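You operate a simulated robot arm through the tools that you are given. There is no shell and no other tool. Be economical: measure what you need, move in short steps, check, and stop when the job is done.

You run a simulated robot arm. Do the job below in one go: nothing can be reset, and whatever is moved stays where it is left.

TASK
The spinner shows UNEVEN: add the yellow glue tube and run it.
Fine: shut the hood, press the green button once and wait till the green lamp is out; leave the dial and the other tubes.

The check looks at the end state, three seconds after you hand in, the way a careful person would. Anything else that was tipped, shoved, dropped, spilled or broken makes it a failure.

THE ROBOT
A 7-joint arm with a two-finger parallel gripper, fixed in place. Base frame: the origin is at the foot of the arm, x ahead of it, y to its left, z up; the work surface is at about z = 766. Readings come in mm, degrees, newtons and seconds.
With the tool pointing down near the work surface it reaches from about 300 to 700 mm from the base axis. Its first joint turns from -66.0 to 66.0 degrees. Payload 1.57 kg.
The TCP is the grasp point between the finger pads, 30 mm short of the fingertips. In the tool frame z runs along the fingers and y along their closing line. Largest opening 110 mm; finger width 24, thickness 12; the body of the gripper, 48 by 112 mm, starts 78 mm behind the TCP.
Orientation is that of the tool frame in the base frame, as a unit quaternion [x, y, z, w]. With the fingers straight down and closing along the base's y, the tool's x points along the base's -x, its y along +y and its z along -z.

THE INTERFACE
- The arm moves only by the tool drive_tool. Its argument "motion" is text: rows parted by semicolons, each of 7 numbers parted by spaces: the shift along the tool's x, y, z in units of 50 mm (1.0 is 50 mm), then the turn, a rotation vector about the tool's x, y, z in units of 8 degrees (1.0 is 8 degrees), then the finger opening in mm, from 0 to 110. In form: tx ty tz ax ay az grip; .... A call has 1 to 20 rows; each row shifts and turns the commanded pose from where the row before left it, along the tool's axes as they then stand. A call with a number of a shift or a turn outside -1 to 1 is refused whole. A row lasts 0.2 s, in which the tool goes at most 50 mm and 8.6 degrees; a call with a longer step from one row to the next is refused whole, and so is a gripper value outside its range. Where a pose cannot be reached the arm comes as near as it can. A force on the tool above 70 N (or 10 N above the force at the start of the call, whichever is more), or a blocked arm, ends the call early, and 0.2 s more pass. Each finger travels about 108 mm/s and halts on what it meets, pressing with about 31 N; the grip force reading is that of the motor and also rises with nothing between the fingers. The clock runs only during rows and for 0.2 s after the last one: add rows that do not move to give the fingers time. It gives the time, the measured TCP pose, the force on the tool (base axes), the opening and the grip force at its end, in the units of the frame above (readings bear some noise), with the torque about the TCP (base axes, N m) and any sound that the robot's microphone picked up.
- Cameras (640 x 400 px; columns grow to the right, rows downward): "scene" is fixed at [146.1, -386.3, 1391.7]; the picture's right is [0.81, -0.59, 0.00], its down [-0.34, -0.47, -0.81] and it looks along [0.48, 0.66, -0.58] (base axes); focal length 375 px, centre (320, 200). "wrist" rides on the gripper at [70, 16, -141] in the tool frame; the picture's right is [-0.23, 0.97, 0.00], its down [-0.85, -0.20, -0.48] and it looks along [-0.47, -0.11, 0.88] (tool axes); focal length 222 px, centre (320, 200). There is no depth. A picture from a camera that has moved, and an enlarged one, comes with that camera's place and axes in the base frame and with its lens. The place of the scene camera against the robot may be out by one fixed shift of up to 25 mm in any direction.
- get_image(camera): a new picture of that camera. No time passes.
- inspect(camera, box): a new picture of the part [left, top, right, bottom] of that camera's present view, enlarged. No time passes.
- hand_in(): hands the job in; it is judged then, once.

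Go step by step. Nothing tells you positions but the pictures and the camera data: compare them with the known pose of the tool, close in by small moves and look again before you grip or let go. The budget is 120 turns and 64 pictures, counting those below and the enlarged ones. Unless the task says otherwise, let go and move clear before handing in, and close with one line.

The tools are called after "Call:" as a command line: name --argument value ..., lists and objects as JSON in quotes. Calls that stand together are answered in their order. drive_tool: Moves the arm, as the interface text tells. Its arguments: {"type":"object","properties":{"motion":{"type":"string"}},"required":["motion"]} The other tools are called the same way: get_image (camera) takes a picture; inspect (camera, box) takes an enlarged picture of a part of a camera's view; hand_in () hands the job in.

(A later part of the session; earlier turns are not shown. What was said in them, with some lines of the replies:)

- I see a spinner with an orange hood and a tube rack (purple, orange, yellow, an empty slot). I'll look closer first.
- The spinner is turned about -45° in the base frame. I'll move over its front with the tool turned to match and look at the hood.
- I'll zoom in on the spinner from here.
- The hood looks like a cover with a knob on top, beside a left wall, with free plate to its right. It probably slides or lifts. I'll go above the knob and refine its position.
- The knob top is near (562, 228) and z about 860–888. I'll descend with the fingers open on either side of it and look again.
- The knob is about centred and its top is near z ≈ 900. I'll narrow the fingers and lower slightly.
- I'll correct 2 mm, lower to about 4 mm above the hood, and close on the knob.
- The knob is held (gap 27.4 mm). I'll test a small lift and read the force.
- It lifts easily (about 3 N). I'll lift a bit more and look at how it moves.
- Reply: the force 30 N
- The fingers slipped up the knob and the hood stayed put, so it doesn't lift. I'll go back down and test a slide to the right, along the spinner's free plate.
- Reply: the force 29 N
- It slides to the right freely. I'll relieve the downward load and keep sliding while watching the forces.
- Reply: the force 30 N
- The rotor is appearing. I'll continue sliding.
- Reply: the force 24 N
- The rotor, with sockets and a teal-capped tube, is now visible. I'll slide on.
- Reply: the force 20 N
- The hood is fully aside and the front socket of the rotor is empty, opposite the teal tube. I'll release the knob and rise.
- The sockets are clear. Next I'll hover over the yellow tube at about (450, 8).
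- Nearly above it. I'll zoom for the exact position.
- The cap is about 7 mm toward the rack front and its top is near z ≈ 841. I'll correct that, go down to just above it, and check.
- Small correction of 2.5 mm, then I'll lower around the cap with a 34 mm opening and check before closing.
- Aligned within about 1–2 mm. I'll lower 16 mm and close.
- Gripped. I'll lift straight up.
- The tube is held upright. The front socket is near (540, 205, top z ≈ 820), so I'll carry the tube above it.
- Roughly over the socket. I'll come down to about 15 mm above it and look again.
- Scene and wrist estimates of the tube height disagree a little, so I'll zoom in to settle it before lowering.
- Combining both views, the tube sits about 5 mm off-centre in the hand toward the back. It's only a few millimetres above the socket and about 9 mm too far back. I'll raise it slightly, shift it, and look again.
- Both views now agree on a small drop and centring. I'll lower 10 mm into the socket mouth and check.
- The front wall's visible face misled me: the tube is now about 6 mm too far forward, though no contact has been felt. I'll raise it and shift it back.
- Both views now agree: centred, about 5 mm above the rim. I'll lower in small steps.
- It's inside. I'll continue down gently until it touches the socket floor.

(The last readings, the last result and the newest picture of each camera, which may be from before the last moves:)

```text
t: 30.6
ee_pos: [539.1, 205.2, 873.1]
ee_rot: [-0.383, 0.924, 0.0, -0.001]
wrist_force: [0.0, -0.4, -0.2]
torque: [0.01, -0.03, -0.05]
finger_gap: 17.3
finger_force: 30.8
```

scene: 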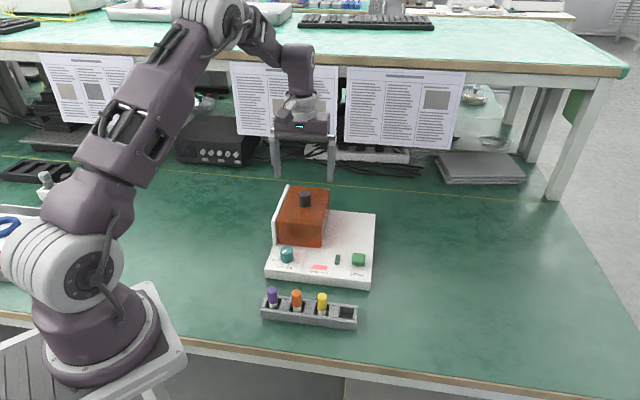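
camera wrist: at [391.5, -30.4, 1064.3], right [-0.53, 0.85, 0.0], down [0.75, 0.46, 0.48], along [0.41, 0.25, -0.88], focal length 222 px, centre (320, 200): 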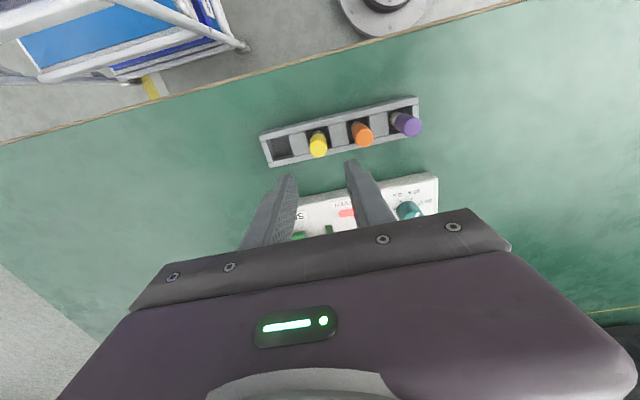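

Call:
drive_tool --motion "0 0 0.03 0 0 0 10;0 0 0 0 0 0 10"

Call:
inspect --camera "scene" --box '[275, 185, 325, 245]'

```text
t: 31.2
ee_pos: [539.0, 203.7, 871.1]
ee_rot: [-0.383, 0.924, 0.001, 0.0]
wrist_force: [-0.4, 0.6, -0.9]
torque: [-0.02, 0.0, 0.0]
finger_gap: 18.2
finger_force: 30.8
```

```text
6.67 times, centred on (300, 215) of scene
camera zoom: at [146.1, -386.3, 1391.7], right [0.81, -0.59, 0.0], down [-0.34, -0.47, -0.81], along [0.48, 0.66, -0.58], focal length 2497 px, centre (453, 100)
```

zoom: 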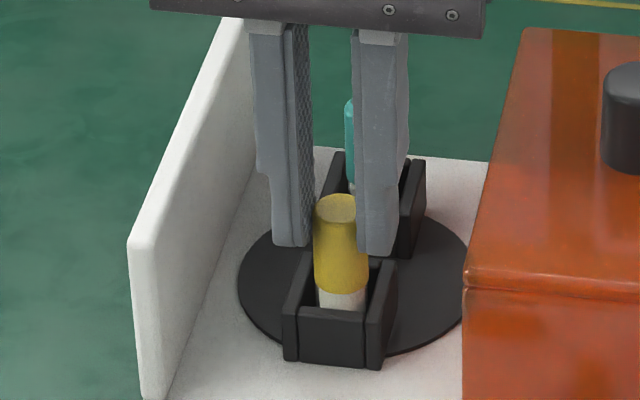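

Call:
drive_tool --motion "0 0 0.03 0 0 0 10;0 0 0 0 0 0 10"

Call:
drive_tool --motion "0 0 0.03 0 0 0 10;0 0 0 0 0 0 10"

```text
t: 31.8
ee_pos: [537.7, 204.9, 869.1]
ee_rot: [-0.383, 0.924, 0.0, 0.0]
wrist_force: [0.5, 0.0, 1.1]
torque: [0.01, 0.0, 0.0]
finger_gap: 18.1
finger_force: 30.5
```

```text
t: 32.4
ee_pos: [538.7, 205.7, 869.3]
ee_rot: [-0.382, 0.924, 0.0, 0.002]
wrist_force: [-2.7, 0.0, 27.0]
torque: [0.07, 0.13, 0.01]
finger_gap: 18.4
finger_force: 31.2
```

The floor is reached (27 N). I'll ease up 1 mm, open, and look before rising.

Call:
drive_tool --motion "0 0 -0.025 0 0 0 10;0 0 0 0 0 0 20;0 0 0 0 0 0 26;0 0 0 0 0 0 32;0 0 0 0 0 0 32"

Call:
inspect --camera "scene" --box '[275, 185, 325, 245]'

```text
t: 33.6
ee_pos: [538.3, 204.2, 869.0]
ee_rot: [-0.383, 0.924, 0.0, 0.001]
wrist_force: [1.0, -0.4, -0.4]
torque: [-0.01, -0.01, 0.02]
finger_gap: 32.0
finger_force: 0.1
```

```text
6.67 times, centred on (300, 215) of scene
camera zoom: at [146.1, -386.3, 1391.7], right [0.81, -0.59, 0.0], down [-0.34, -0.47, -0.81], along [0.48, 0.66, -0.58], focal length 2497 px, centre (453, 100)
```

zoom: 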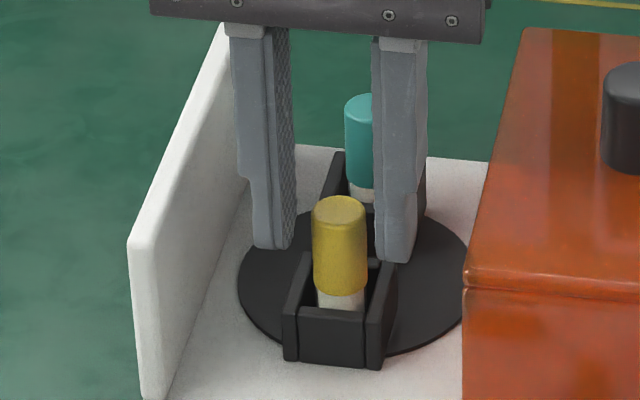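

The tube is seated upright and released. I'll rise and return to above the hood knob.

Call:
drive_tool --motion "0 0 -0.4 0 0 0 32;0 0 -0.8 0 0 0 32;0 0 -0.9 0 0 0 40;-0.24 -0.69 0 0 0 0 50;-0.24 -0.69 0 0 0 0 50;-0.24 -0.69 0 0 0 0 50;0 0 0 0 0 0 50"

Call:
get_image --camera "scene"

Call:
get_image --camera "wrist"

```text
t: 35.2
ee_pos: [636.3, 152.8, 973.7]
ee_rot: [-0.383, 0.924, 0.0, 0.0]
wrist_force: [0.8, 0.9, -1.6]
torque: [-0.01, 0.04, -0.01]
finger_gap: 50.0
finger_force: 0.0
```

```text
17 pictures are left
```

scene: 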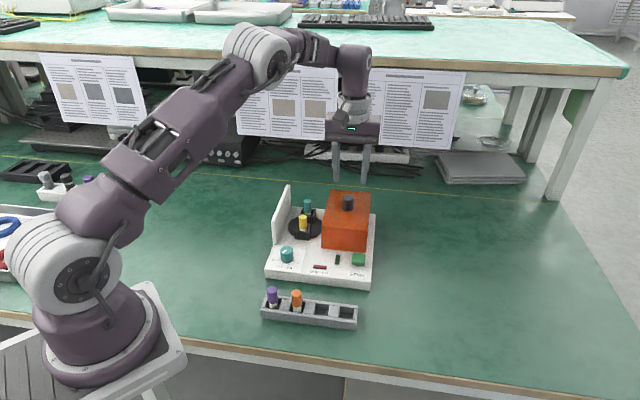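

```text
16 pictures are left
camera wrist: at [575.9, 115.4, 1115.1], right [-0.53, 0.85, 0.0], down [0.75, 0.46, 0.48], along [0.41, 0.25, -0.88], focal length 222 px, centre (320, 200)
```

wrist: 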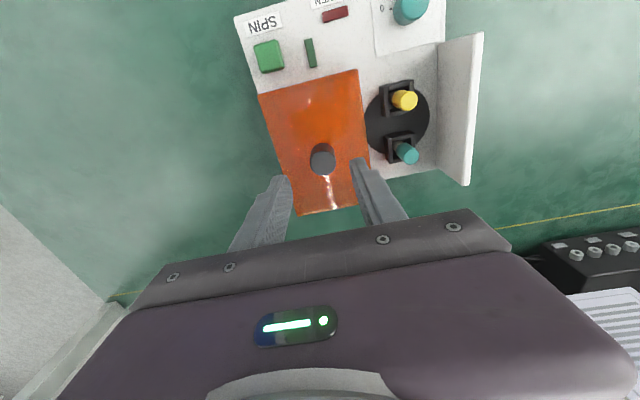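

The UNEVEN lamp is out. I'll go down to the knob at the pose where I released it and grip.

Call:
drive_tool --motion "-0.064 0.035 0.4 0 0 0 50;0 0 0.5 0 0 0 50;0 0 0.3 0 0 0 50;0 0 0.14 0 0 0 50;0 0 0 0 0 0 50;0 0 0 0 0 0 36;0 0 0 0 0 0 20;0 0 0 0 0 0 15;0 0 0 0 0 0 15"

Call:
inspect --camera "scene" --box '[265, 170, 385, 280]'

```text
t: 37.2
ee_pos: [638.8, 160.3, 905.4]
ee_rot: [-0.383, 0.924, 0.001, 0.0]
wrist_force: [-0.1, 0.2, -2.8]
torque: [-0.18, -0.29, 0.02]
finger_gap: 27.6
finger_force: 38.0
```

```text
3.64 times, centred on (325, 225) of scene
camera zoom: at [146.2, -386.3, 1391.7], right [0.81, -0.59, 0.0], down [-0.34, -0.47, -0.81], along [0.48, 0.66, -0.58], focal length 1362 px, centre (302, 109)
```

zoom: 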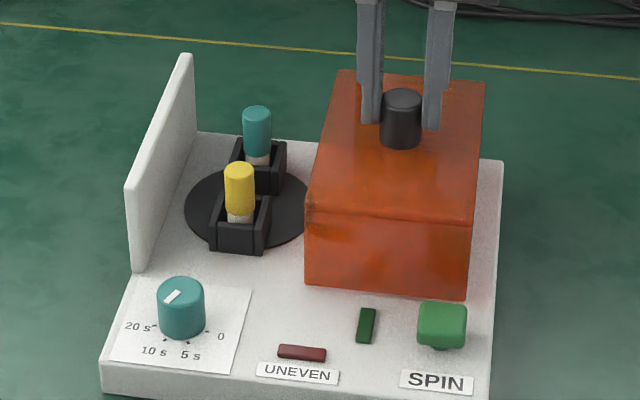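

The knob is gripped. I'll slide the hood back left in steps, reading the force.

Call:
drive_tool --motion "0 0.1 0 0 0 0 15;0 0.2 0 0 0 0 15;0 0.2 0 0 0 0 15;0 0.2 0 0 0 0 15;0 0 0 0 0 0 15"

```text
t: 38.4
ee_pos: [613.6, 183.3, 906.1]
ee_rot: [-0.383, 0.924, 0.0, 0.0]
wrist_force: [3.3, 4.4, -7.7]
torque: [-0.09, -0.36, 0.05]
finger_gap: 27.4
finger_force: 37.8
```

Call:
drive_tool --motion "0 0.2 0 0 0 0 15;0 0.2 0 0 0 0 15;0 0.2 0 0 0 0 15;0 0.2 0 0 0 0 15;0 0 0 0 0 0 15"

```text
t: 39.6
ee_pos: [585.0, 212.1, 907.5]
ee_rot: [-0.383, 0.924, 0.0, 0.002]
wrist_force: [17.2, 18.6, -16.7]
torque: [0.12, -0.61, -0.03]
finger_gap: 27.2
finger_force: 37.9
```

Call:
drive_tool --motion "-0.01 0.16 0.01 0 0 0 15;0 0.16 0 0 0 0 15;0 0.14 0 0 0 0 15;0 0 0 0 0 0 15"

```text
t: 40.6
ee_pos: [570.2, 229.2, 906.4]
ee_rot: [-0.384, 0.924, 0.0, 0.0]
wrist_force: [7.9, 7.1, 0.4]
torque: [0.47, 0.02, -0.04]
finger_gap: 27.3
finger_force: 37.8
```

Call:
drive_tool --motion "0 0.05 0 0 0 0 15;0 0.05 0 0 0 0 15;0 0 0 0 0 0 15"

Call:
inspect --camera "scene" --box '[255, 160, 355, 260]'

```text
t: 41.4
ee_pos: [565.1, 232.9, 905.4]
ee_rot: [-0.382, 0.924, -0.001, 0.0]
wrist_force: [6.2, 6.0, 1.4]
torque: [0.01, 0.41, 0.09]
finger_gap: 27.1
finger_force: 38.1
```

```text
4.00 times, centred on (305, 210) of scene
camera zoom: at [146.3, -386.2, 1391.7], right [0.81, -0.59, 0.0], down [-0.34, -0.47, -0.81], along [0.48, 0.66, -0.58], focal length 1498 px, centre (380, 160)
```

zoom: 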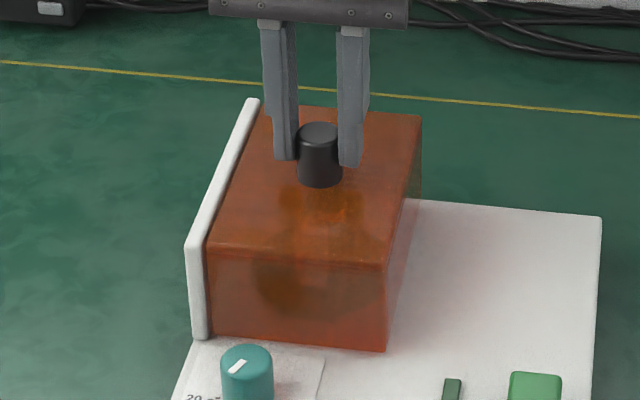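

It looks the same as when first closed. I'll nudge once more to confirm the stop.

Call:
drive_tool --motion "0 0.02 0 0 0 0 15;0 0.02 0 0 0 0 15;0 0 0 0 0 0 15"

```text
t: 42.2
ee_pos: [564.7, 232.2, 906.7]
ee_rot: [-0.382, 0.924, -0.001, 0.001]
wrist_force: [12.1, -4.1, 3.3]
torque: [0.18, -0.14, -0.05]
finger_gap: 27.2
finger_force: 38.2
```

At the stop. I'll release, rise, move above the green button with closed fingers, and look.

Call:
drive_tool --motion "0 0 0 0 0 0 34;0 0 0 0 0 0 44;0 0 0 0 0 0 50;0 0 -0.7 0 0 0 50;0 0 -0.9 0 0 0 40;0.5585 -0.714 0 0 0 0 25;0.5585 -0.714 0 0 0 0 10;0.5585 -0.714 0 0 0 0 0;0.5585 -0.714 0 0 0 0 0;0 0 0.8 0 0 0 0;0 0 0.8 0 0 0 0;0 0 0.4 0 0 0 0;0 0 0 0 0 0 0"

Call:
inspect --camera "wrist" --box '[240, 80, 400, 220]'

Call:
inspect --camera "scene" --box '[255, 180, 395, 290]'

```text
t: 45.0
ee_pos: [584.9, 55.0, 886.9]
ee_rot: [-0.382, 0.924, 0.001, 0.0]
wrist_force: [-0.9, -0.6, 0.2]
torque: [0.02, -0.03, -0.01]
finger_gap: 0.0
finger_force: 21.6
```

```text
2.86 times, centred on (320, 150) of wrist
camera zoom: at [523.5, 17.0, 1028.7], right [-0.53, 0.85, 0.0], down [0.75, 0.46, 0.48], along [0.41, 0.25, -0.88], focal length 635 px, centre (320, 343)
```

zoom: 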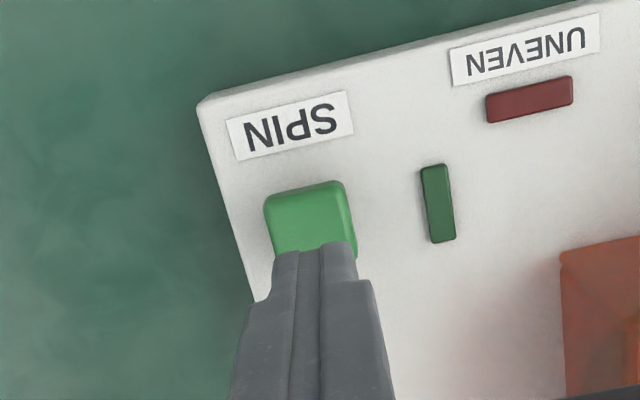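

```text
3.64 times, centred on (325, 235) of scene
camera zoom: at [146.1, -386.3, 1391.7], right [0.81, -0.59, 0.0], down [-0.34, -0.47, -0.81], along [0.48, 0.66, -0.58], focal length 1362 px, centre (302, 73)
```

zoom: 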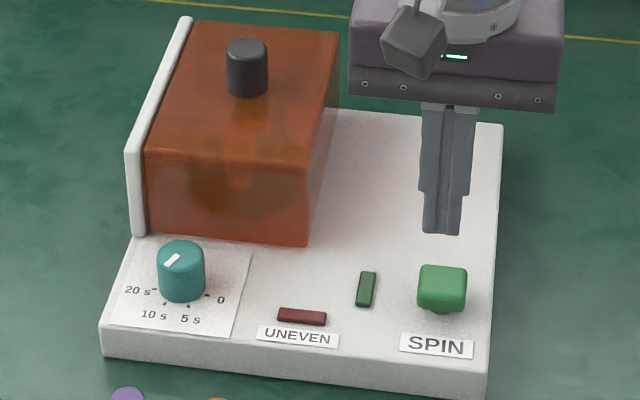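

Alignment is within about 3 mm. I'll descend to near the button, then press in small steps, watching force and sound.

Call:
drive_tool --motion "0.04 -0.03 0.3 0 0 0 0;0 0 0.3 0 0 0 0;0 0 0.08 0 0 0 0;0 0 0 0 0 0 0"

Call:
inspect --camera "scene" --box '[325, 220, 385, 280]'

```text
t: 46.0
ee_pos: [583.7, 51.7, 852.4]
ee_rot: [-0.382, 0.924, 0.0, 0.0]
wrist_force: [-0.2, 0.0, -0.9]
torque: [0.02, 0.01, 0.0]
finger_gap: 0.0
finger_force: 21.2
```

```text
6.67 times, centred on (355, 250) of scene
camera zoom: at [146.1, -386.3, 1391.7], right [0.81, -0.59, 0.0], down [-0.34, -0.47, -0.81], along [0.48, 0.66, -0.58], focal length 2497 px, centre (87, -133)
```

zoom: 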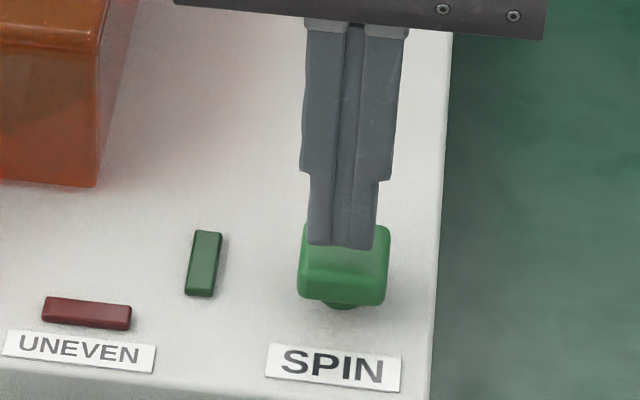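

Call:
drive_tool --motion "0 0 0.06 0 0 0 0;0 0 0.06 0 0 0 0;0 0 0 0 0 0 0"

```text
t: 46.8
ee_pos: [585.0, 51.4, 847.4]
ee_rot: [-0.382, 0.924, 0.0, 0.0]
wrist_force: [0.6, -0.1, 0.6]
torque: [-0.01, -0.01, -0.02]
finger_gap: 0.0
finger_force: 21.0
```

Call:
drive_tool --motion "0 0 0.05 0 0 0 0;0 0 0.05 0 0 0 0;0 0 0 0 0 0 0"

```text
t: 47.6
ee_pos: [584.9, 50.3, 840.7]
ee_rot: [-0.383, 0.924, 0.0, 0.0]
wrist_force: [-0.3, -0.9, 2.1]
torque: [-0.03, -0.03, 0.01]
finger_gap: 0.2
finger_force: 21.8
```

Call:
drive_tool --motion "0 0 0.03 0 0 0 0;0 0 0 0 0 0 0"

```text
t: 48.2
ee_pos: [585.4, 50.5, 839.5]
ee_rot: [-0.383, 0.924, 0.0, -0.001]
wrist_force: [-1.7, 0.7, 2.3]
torque: [0.05, 0.01, -0.02]
finger_gap: 0.0
finger_force: 21.6
```

Call:
drive_tool --motion "0 0 0.03 0 0 0 0;0 0 0 0 0 0 0"

Call:
inspect --camera "scene" --box '[325, 220, 385, 280]'

```text
t: 48.8
ee_pos: [585.4, 51.4, 838.4]
ee_rot: [-0.383, 0.924, -0.001, 0.0]
wrist_force: [-1.9, -0.5, 3.1]
torque: [-0.01, 0.0, -0.02]
finger_gap: 0.1
finger_force: 20.8
heard: click
```

```text
6.67 times, centred on (355, 250) of scene
camera zoom: at [146.0, -386.3, 1391.7], right [0.81, -0.59, 0.0], down [-0.34, -0.47, -0.81], along [0.48, 0.66, -0.58], focal length 2497 px, centre (87, -133)
```

zoom: 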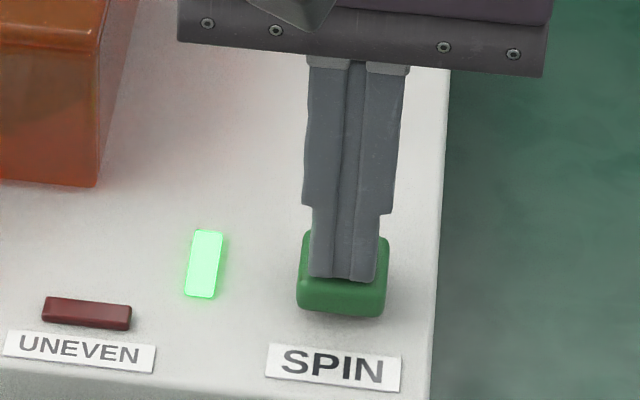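

A click sounded and the green lamp is lit. I'll rise clear, then wait; the dial points near 20 s.

Call:
drive_tool --motion "0 0 -0.6 0 0 0 0;0 0 -0.9 0 0 0 0;0 0 -0.9 0 0 0 0;0 0 0 0 0 0 0;0 0 0 0 0 0 0;0 0 0 0 0 0 0;0 0 0 0 0 0 0;0 0 0 0 0 0 0;0 0 0 0 0 0 0;0 0 0 0 0 0 0;0 0 0 0 0 0 0;0 0 0 0 0 0 0;0 0 0 0 0 0 0;0 0 0 0 0 0 0;0 0 0 0 0 0 0;0 0 0 0 0 0 0;0 0 0 0 0 0 0;0 0 0 0 0 0 0;0 0 0 0 0 0 0;0 0 0 0 0 0 0"

Call:
drive_tool --motion "0 0 0 0 0 0 0;0 0 0 0 0 0 0;0 0 0 0 0 0 0;0 0 0 0 0 0 0;0 0 0 0 0 0 0;0 0 0 0 0 0 0;0 0 0 0 0 0 0;0 0 0 0 0 0 0;0 0 0 0 0 0 0;0 0 0 0 0 0 0;0 0 0 0 0 0 0;0 0 0 0 0 0 0;0 0 0 0 0 0 0;0 0 0 0 0 0 0;0 0 0 0 0 0 0;0 0 0 0 0 0 0;0 0 0 0 0 0 0;0 0 0 0 0 0 0;0 0 0 0 0 0 0;0 0 0 0 0 0 0"

Call:
inspect --camera "scene" --box '[245, 180, 395, 330]'

```text
t: 53.0
ee_pos: [585.7, 51.4, 957.4]
ee_rot: [-0.383, 0.924, 0.0, 0.001]
wrist_force: [-0.4, 0.7, 0.5]
torque: [-0.01, 0.01, -0.01]
finger_gap: 0.0
finger_force: 21.4
```

```text
t: 57.2
ee_pos: [585.1, 51.9, 956.1]
ee_rot: [-0.382, 0.924, 0.0, 0.0]
wrist_force: [0.5, -0.1, -0.5]
torque: [-0.04, -0.03, -0.02]
finger_gap: 0.0
finger_force: 21.3
```

```text
2.67 times, centred on (320, 255) of scene
camera zoom: at [146.1, -386.3, 1391.7], right [0.81, -0.59, 0.0], down [-0.34, -0.47, -0.81], along [0.48, 0.66, -0.58], focal length 999 px, centre (320, 53)
```

zoom: 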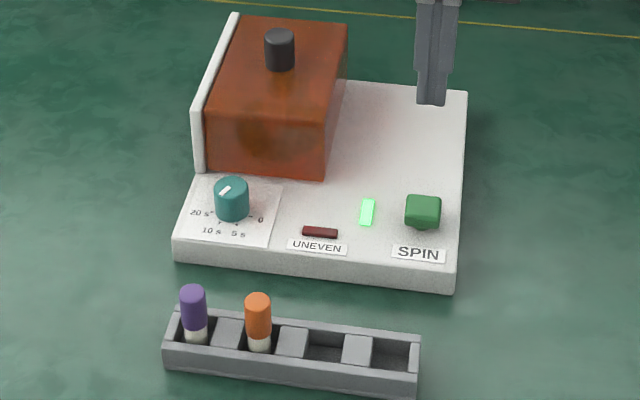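

It is running, with the lamp on. I'll wait on.

Call:
drive_tool --motion "0 0 0 0 0 0 0;0 0 0 0 0 0 0;0 0 0 0 0 0 0;0 0 0 0 0 0 0;0 0 0 0 0 0 0;0 0 0 0 0 0 0;0 0 0 0 0 0 0;0 0 0 0 0 0 0;0 0 0 0 0 0 0;0 0 0 0 0 0 0;0 0 0 0 0 0 0;0 0 0 0 0 0 0;0 0 0 0 0 0 0;0 0 0 0 0 0 0;0 0 0 0 0 0 0;0 0 0 0 0 0 0;0 0 0 0 0 0 0;0 0 0 0 0 0 0;0 0 0 0 0 0 0;0 0 0 0 0 0 0"

Call:
drive_tool --motion "0 0 0 0 0 0 0;0 0 0 0 0 0 0;0 0 0 0 0 0 0;0 0 0 0 0 0 0;0 0 0 0 0 0 0;0 0 0 0 0 0 0;0 0 0 0 0 0 0;0 0 0 0 0 0 0;0 0 0 0 0 0 0;0 0 0 0 0 0 0;0 0 0 0 0 0 0;0 0 0 0 0 0 0;0 0 0 0 0 0 0;0 0 0 0 0 0 0;0 0 0 0 0 0 0;0 0 0 0 0 0 0;0 0 0 0 0 0 0;0 0 0 0 0 0 0;0 0 0 0 0 0 0;0 0 0 0 0 0 0"

Call:
drive_tool --motion "0 0 0 0 0 0 0;0 0 0 0 0 0 0;0 0 0 0 0 0 0;0 0 0 0 0 0 0;0 0 0 0 0 0 0;0 0 0 0 0 0 0;0 0 0 0 0 0 0;0 0 0 0 0 0 0;0 0 0 0 0 0 0;0 0 0 0 0 0 0;0 0 0 0 0 0 0;0 0 0 0 0 0 0;0 0 0 0 0 0 0;0 0 0 0 0 0 0;0 0 0 0 0 0 0;0 0 0 0 0 0 0;0 0 0 0 0 0 0;0 0 0 0 0 0 0;0 0 0 0 0 0 0;0 0 0 0 0 0 0"

Call:
inspect --camera "scene" --box '[245, 180, 395, 330]'

```text
t: 61.4
ee_pos: [584.5, 50.9, 956.4]
ee_rot: [-0.382, 0.924, 0.0, 0.001]
wrist_force: [0.1, 0.2, -0.2]
torque: [-0.02, 0.02, 0.01]
finger_gap: 0.0
finger_force: 21.1
```

```text
t: 65.6
ee_pos: [585.3, 51.1, 956.0]
ee_rot: [-0.383, 0.924, 0.0, 0.0]
wrist_force: [-0.2, 0.3, -0.7]
torque: [-0.03, 0.03, 0.0]
finger_gap: 0.1
finger_force: 21.5
```

```text
t: 69.8
ee_pos: [585.2, 53.1, 957.3]
ee_rot: [-0.383, 0.924, -0.001, 0.0]
wrist_force: [-0.2, 0.4, -0.8]
torque: [0.01, 0.02, 0.0]
finger_gap: 0.1
finger_force: 21.4
```

```text
2.67 times, centred on (320, 255) of scene
camera zoom: at [146.1, -386.3, 1391.7], right [0.81, -0.59, 0.0], down [-0.34, -0.47, -0.81], along [0.48, 0.66, -0.58], focal length 999 px, centre (320, 53)
```

zoom: 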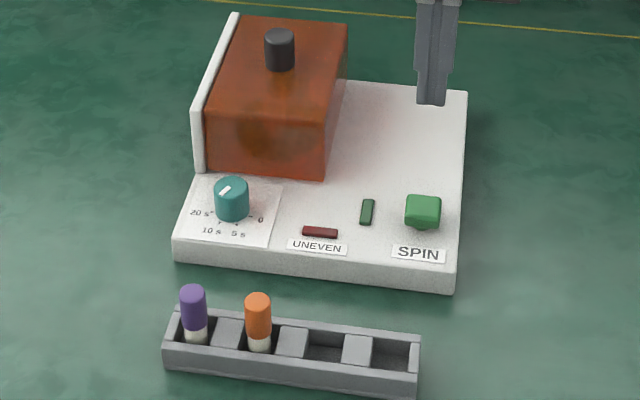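

The green lamp is out, UNEVEN is dark, the hood is shut, and the arm is clear. I'm handing in.

Call:
hand_in

```text
The job is handed in.
```

The yellow tube is in the spinner's empty front socket, the hood is shut, and after one press of the green button the run finished with the green lamp and UNEVEN both out; I left the dial and other tubes alone.
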